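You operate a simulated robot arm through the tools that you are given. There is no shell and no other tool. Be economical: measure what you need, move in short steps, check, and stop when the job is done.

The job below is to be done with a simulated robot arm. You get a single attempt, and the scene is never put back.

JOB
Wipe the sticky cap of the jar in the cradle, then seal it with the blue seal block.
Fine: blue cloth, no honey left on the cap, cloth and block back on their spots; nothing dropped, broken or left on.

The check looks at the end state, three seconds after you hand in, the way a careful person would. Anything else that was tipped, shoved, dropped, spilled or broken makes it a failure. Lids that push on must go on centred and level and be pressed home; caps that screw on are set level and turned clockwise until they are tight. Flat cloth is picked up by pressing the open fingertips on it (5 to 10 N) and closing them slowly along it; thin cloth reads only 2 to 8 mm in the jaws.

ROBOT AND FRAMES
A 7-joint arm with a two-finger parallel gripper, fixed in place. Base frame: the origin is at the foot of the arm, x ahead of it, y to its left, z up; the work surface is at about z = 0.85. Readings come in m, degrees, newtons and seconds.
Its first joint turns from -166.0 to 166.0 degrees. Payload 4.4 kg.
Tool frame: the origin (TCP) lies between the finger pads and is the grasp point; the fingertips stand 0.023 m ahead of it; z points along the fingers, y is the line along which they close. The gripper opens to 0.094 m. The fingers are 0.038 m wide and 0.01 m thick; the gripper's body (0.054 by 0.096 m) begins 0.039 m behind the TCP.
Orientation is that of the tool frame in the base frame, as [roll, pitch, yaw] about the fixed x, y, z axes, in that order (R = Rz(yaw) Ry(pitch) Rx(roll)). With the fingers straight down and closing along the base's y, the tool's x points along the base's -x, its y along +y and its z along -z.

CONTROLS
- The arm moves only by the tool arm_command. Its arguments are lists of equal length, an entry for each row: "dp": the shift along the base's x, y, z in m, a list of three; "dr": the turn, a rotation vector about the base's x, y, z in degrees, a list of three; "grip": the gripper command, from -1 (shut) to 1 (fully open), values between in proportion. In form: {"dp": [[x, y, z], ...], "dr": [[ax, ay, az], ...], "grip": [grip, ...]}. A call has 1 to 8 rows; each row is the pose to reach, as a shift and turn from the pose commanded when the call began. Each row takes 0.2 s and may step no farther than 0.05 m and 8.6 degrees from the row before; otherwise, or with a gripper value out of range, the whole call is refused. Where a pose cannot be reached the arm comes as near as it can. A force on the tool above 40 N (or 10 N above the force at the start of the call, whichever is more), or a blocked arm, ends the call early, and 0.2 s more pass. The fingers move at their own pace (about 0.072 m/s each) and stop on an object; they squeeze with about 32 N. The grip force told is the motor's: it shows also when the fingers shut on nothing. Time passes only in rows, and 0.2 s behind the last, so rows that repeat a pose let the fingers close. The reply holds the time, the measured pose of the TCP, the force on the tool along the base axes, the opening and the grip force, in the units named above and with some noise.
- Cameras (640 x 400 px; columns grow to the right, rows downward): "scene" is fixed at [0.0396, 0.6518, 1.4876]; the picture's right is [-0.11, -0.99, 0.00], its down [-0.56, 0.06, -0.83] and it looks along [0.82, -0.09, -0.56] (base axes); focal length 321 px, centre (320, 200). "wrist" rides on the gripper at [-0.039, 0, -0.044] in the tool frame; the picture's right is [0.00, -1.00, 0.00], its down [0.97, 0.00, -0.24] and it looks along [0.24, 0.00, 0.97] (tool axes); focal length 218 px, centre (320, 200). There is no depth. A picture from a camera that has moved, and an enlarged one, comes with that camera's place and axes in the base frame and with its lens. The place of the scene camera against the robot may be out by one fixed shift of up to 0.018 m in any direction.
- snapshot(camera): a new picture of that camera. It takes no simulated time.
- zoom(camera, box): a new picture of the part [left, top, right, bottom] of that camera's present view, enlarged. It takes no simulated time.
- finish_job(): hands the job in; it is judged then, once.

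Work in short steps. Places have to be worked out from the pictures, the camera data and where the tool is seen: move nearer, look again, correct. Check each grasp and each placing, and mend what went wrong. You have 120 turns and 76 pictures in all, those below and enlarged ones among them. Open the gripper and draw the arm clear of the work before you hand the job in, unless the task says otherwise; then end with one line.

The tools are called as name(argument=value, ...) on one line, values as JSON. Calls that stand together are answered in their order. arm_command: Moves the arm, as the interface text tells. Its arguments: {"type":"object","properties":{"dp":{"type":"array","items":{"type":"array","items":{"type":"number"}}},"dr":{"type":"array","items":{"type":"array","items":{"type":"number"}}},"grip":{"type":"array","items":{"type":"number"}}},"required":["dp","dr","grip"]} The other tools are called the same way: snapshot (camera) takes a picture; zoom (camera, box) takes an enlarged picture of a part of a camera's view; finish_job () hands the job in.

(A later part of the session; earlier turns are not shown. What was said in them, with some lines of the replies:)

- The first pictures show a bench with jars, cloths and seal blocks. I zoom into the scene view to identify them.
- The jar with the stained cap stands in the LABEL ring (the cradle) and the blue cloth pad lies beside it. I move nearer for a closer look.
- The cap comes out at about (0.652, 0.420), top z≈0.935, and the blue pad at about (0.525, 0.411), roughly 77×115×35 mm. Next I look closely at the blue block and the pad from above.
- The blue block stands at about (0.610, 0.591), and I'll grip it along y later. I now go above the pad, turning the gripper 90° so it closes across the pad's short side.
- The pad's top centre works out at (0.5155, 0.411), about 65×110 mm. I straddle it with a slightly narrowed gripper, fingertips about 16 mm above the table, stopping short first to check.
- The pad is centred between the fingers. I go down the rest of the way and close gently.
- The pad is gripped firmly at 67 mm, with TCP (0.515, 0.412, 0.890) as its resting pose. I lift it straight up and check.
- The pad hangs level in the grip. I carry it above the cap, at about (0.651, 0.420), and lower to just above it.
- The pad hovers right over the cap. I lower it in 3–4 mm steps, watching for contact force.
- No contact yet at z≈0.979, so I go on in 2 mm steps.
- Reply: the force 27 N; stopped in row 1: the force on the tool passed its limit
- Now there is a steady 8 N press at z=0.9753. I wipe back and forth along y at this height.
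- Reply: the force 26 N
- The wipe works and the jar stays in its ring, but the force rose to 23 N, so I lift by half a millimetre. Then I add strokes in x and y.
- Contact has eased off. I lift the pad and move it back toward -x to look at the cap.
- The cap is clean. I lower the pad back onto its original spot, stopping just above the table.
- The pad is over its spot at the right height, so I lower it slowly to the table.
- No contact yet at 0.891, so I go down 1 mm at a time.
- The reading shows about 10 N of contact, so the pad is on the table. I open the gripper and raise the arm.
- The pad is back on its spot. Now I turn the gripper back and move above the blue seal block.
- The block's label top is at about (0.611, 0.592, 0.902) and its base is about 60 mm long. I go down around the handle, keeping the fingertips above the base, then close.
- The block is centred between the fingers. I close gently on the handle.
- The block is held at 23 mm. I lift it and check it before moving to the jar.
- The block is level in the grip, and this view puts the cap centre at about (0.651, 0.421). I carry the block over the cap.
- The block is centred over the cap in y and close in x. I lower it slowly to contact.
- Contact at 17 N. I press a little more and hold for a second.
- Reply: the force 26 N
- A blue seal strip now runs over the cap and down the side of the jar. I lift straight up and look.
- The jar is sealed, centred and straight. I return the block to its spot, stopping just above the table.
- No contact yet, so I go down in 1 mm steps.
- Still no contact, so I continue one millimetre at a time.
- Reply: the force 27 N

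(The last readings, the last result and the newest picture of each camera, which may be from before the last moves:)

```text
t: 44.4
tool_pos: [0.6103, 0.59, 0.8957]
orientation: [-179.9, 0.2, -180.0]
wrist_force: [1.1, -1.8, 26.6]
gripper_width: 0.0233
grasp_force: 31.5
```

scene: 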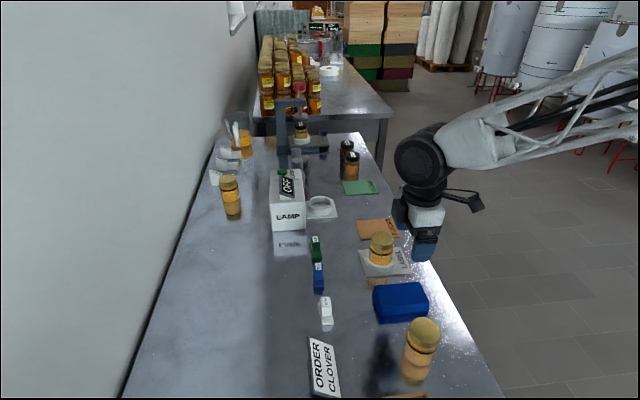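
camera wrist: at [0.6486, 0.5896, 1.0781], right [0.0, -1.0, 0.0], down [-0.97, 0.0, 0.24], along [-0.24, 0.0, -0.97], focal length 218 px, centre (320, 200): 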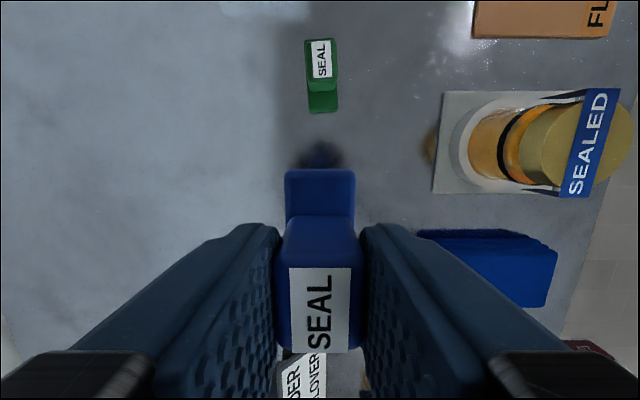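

The block stands on the table now. I ease up a millimetre, open slowly and lift away.

arm_command(dp=[[0, 0, 0.001], [0, 0, 0.001], [0, 0, 0.001], [0, 0, 0.001], [0, 0, 0.001]], dr=[[0, 0, 0], [0, 0, 0], [0, 0, 0], [0, 0, 0], [0, 0, 0]], grip=[-0.7, -0.4, -0.2, 0.2, 0.2])

arm_command(dp=[[0, 0, 0.03], [0, 0, 0.07], [0, 0, 0.11], [0, 0, 0.15], [0, 0, 0.19], [0, 0, 0.22], [0, 0, 0.22]], dr=[[0, 0, 0], [0, 0, 0], [0, 0, 0], [0, 0, 0], [0, 0, 0], [0, 0, 0], [0, 0, 0]], grip=[0.2, 0.2, 0.2, 0.5, 1, 1, 1])

snapshot(camera="wrist")

snapshot(camera="scene")

zoom(camera="scene", box=[290, 220, 450, 350])

```text
t: 45.6
tool_pos: [0.6104, 0.5909, 0.8958]
orientation: [-179.8, 0.2, -179.9]
wrist_force: [0.3, 0.1, 0.4]
gripper_width: 0.0564
grasp_force: 0.0
```

```text
t: 47.2
tool_pos: [0.6092, 0.5899, 1.116]
orientation: [-179.8, 0.2, -179.9]
wrist_force: [0.2, 0.4, 0.1]
gripper_width: 0.0937
grasp_force: 0.0
```

```text
40 pictures are left
camera wrist: at [0.6481, 0.5923, 1.1606], right [0.0, -1.0, 0.0], down [-0.97, 0.0, 0.24], along [-0.24, 0.0, -0.97], focal length 218 px, centre (320, 200)
```

wrist: 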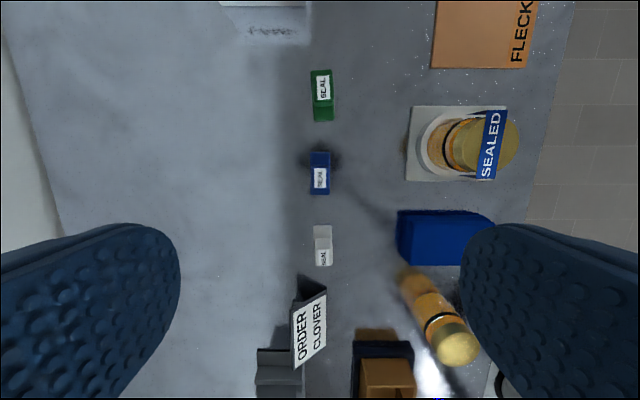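

```text
39 pictures are left
```

scene: 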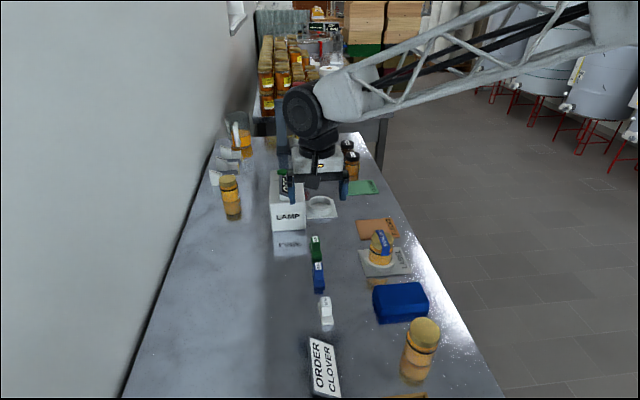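

```text
3.08 times, centred on (370, 285) of scene
camera zoom: at [0.0396, 0.6518, 1.4876], right [-0.11, -0.99, 0.0], down [-0.56, 0.06, -0.83], along [0.82, -0.09, -0.56], focal length 987 px, centre (166, -62)
```

zoom: 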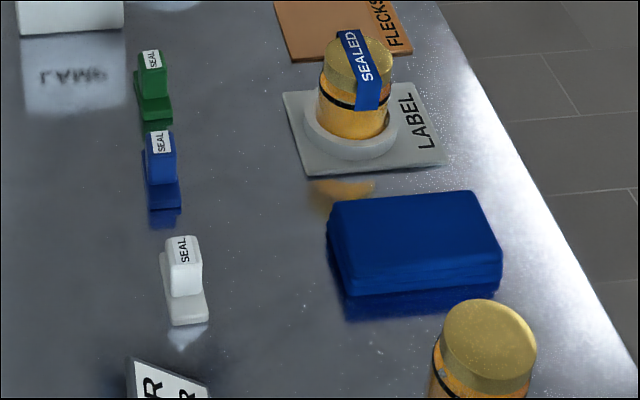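

The jar is clean and sealed, and the cloth and block are back on their spots. I draw the arm up and clear before handing in.

arm_command(dp=[[0, 0, 0.04], [0, -0.02, 0.08], [0, -0.05, 0.12], [0.02, -0.09, 0.13], [0.03, -0.12, 0.13], [0.03, -0.12, 0.13]], dr=[[0, 0, 0], [0, 0, 0], [0, 0, 0], [0, 0, 0], [0, 0, 0], [0, 0, 0]], grip=[1, 1, 1, 1, 1, 1])

zoom(camera="wrist", box=[190, 80, 450, 300])

```text
t: 48.6
tool_pos: [0.6397, 0.4708, 1.2478]
orientation: [-179.8, 0.1, -179.9]
wrist_force: [-0.3, -0.5, 0.8]
gripper_width: 0.0941
grasp_force: 0.0
```

```text
1.82 times, centred on (320, 190) of wrist
camera zoom: at [0.6784, 0.4717, 1.2918], right [0.0, -1.0, 0.0], down [-0.97, 0.0, 0.24], along [-0.24, 0.0, -0.97], focal length 397 px, centre (320, 218)
```

zoom: 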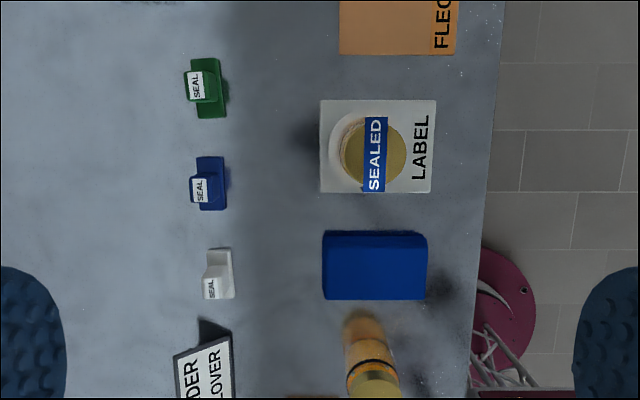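

The last picture shows everything in place and the arm clear, so I hand in.

finish_job()

```text
The job is handed in.
```

I wiped the cap clean with the blue cloth and sealed the jar with the blue block; both are back on their spots and the arm is clear.
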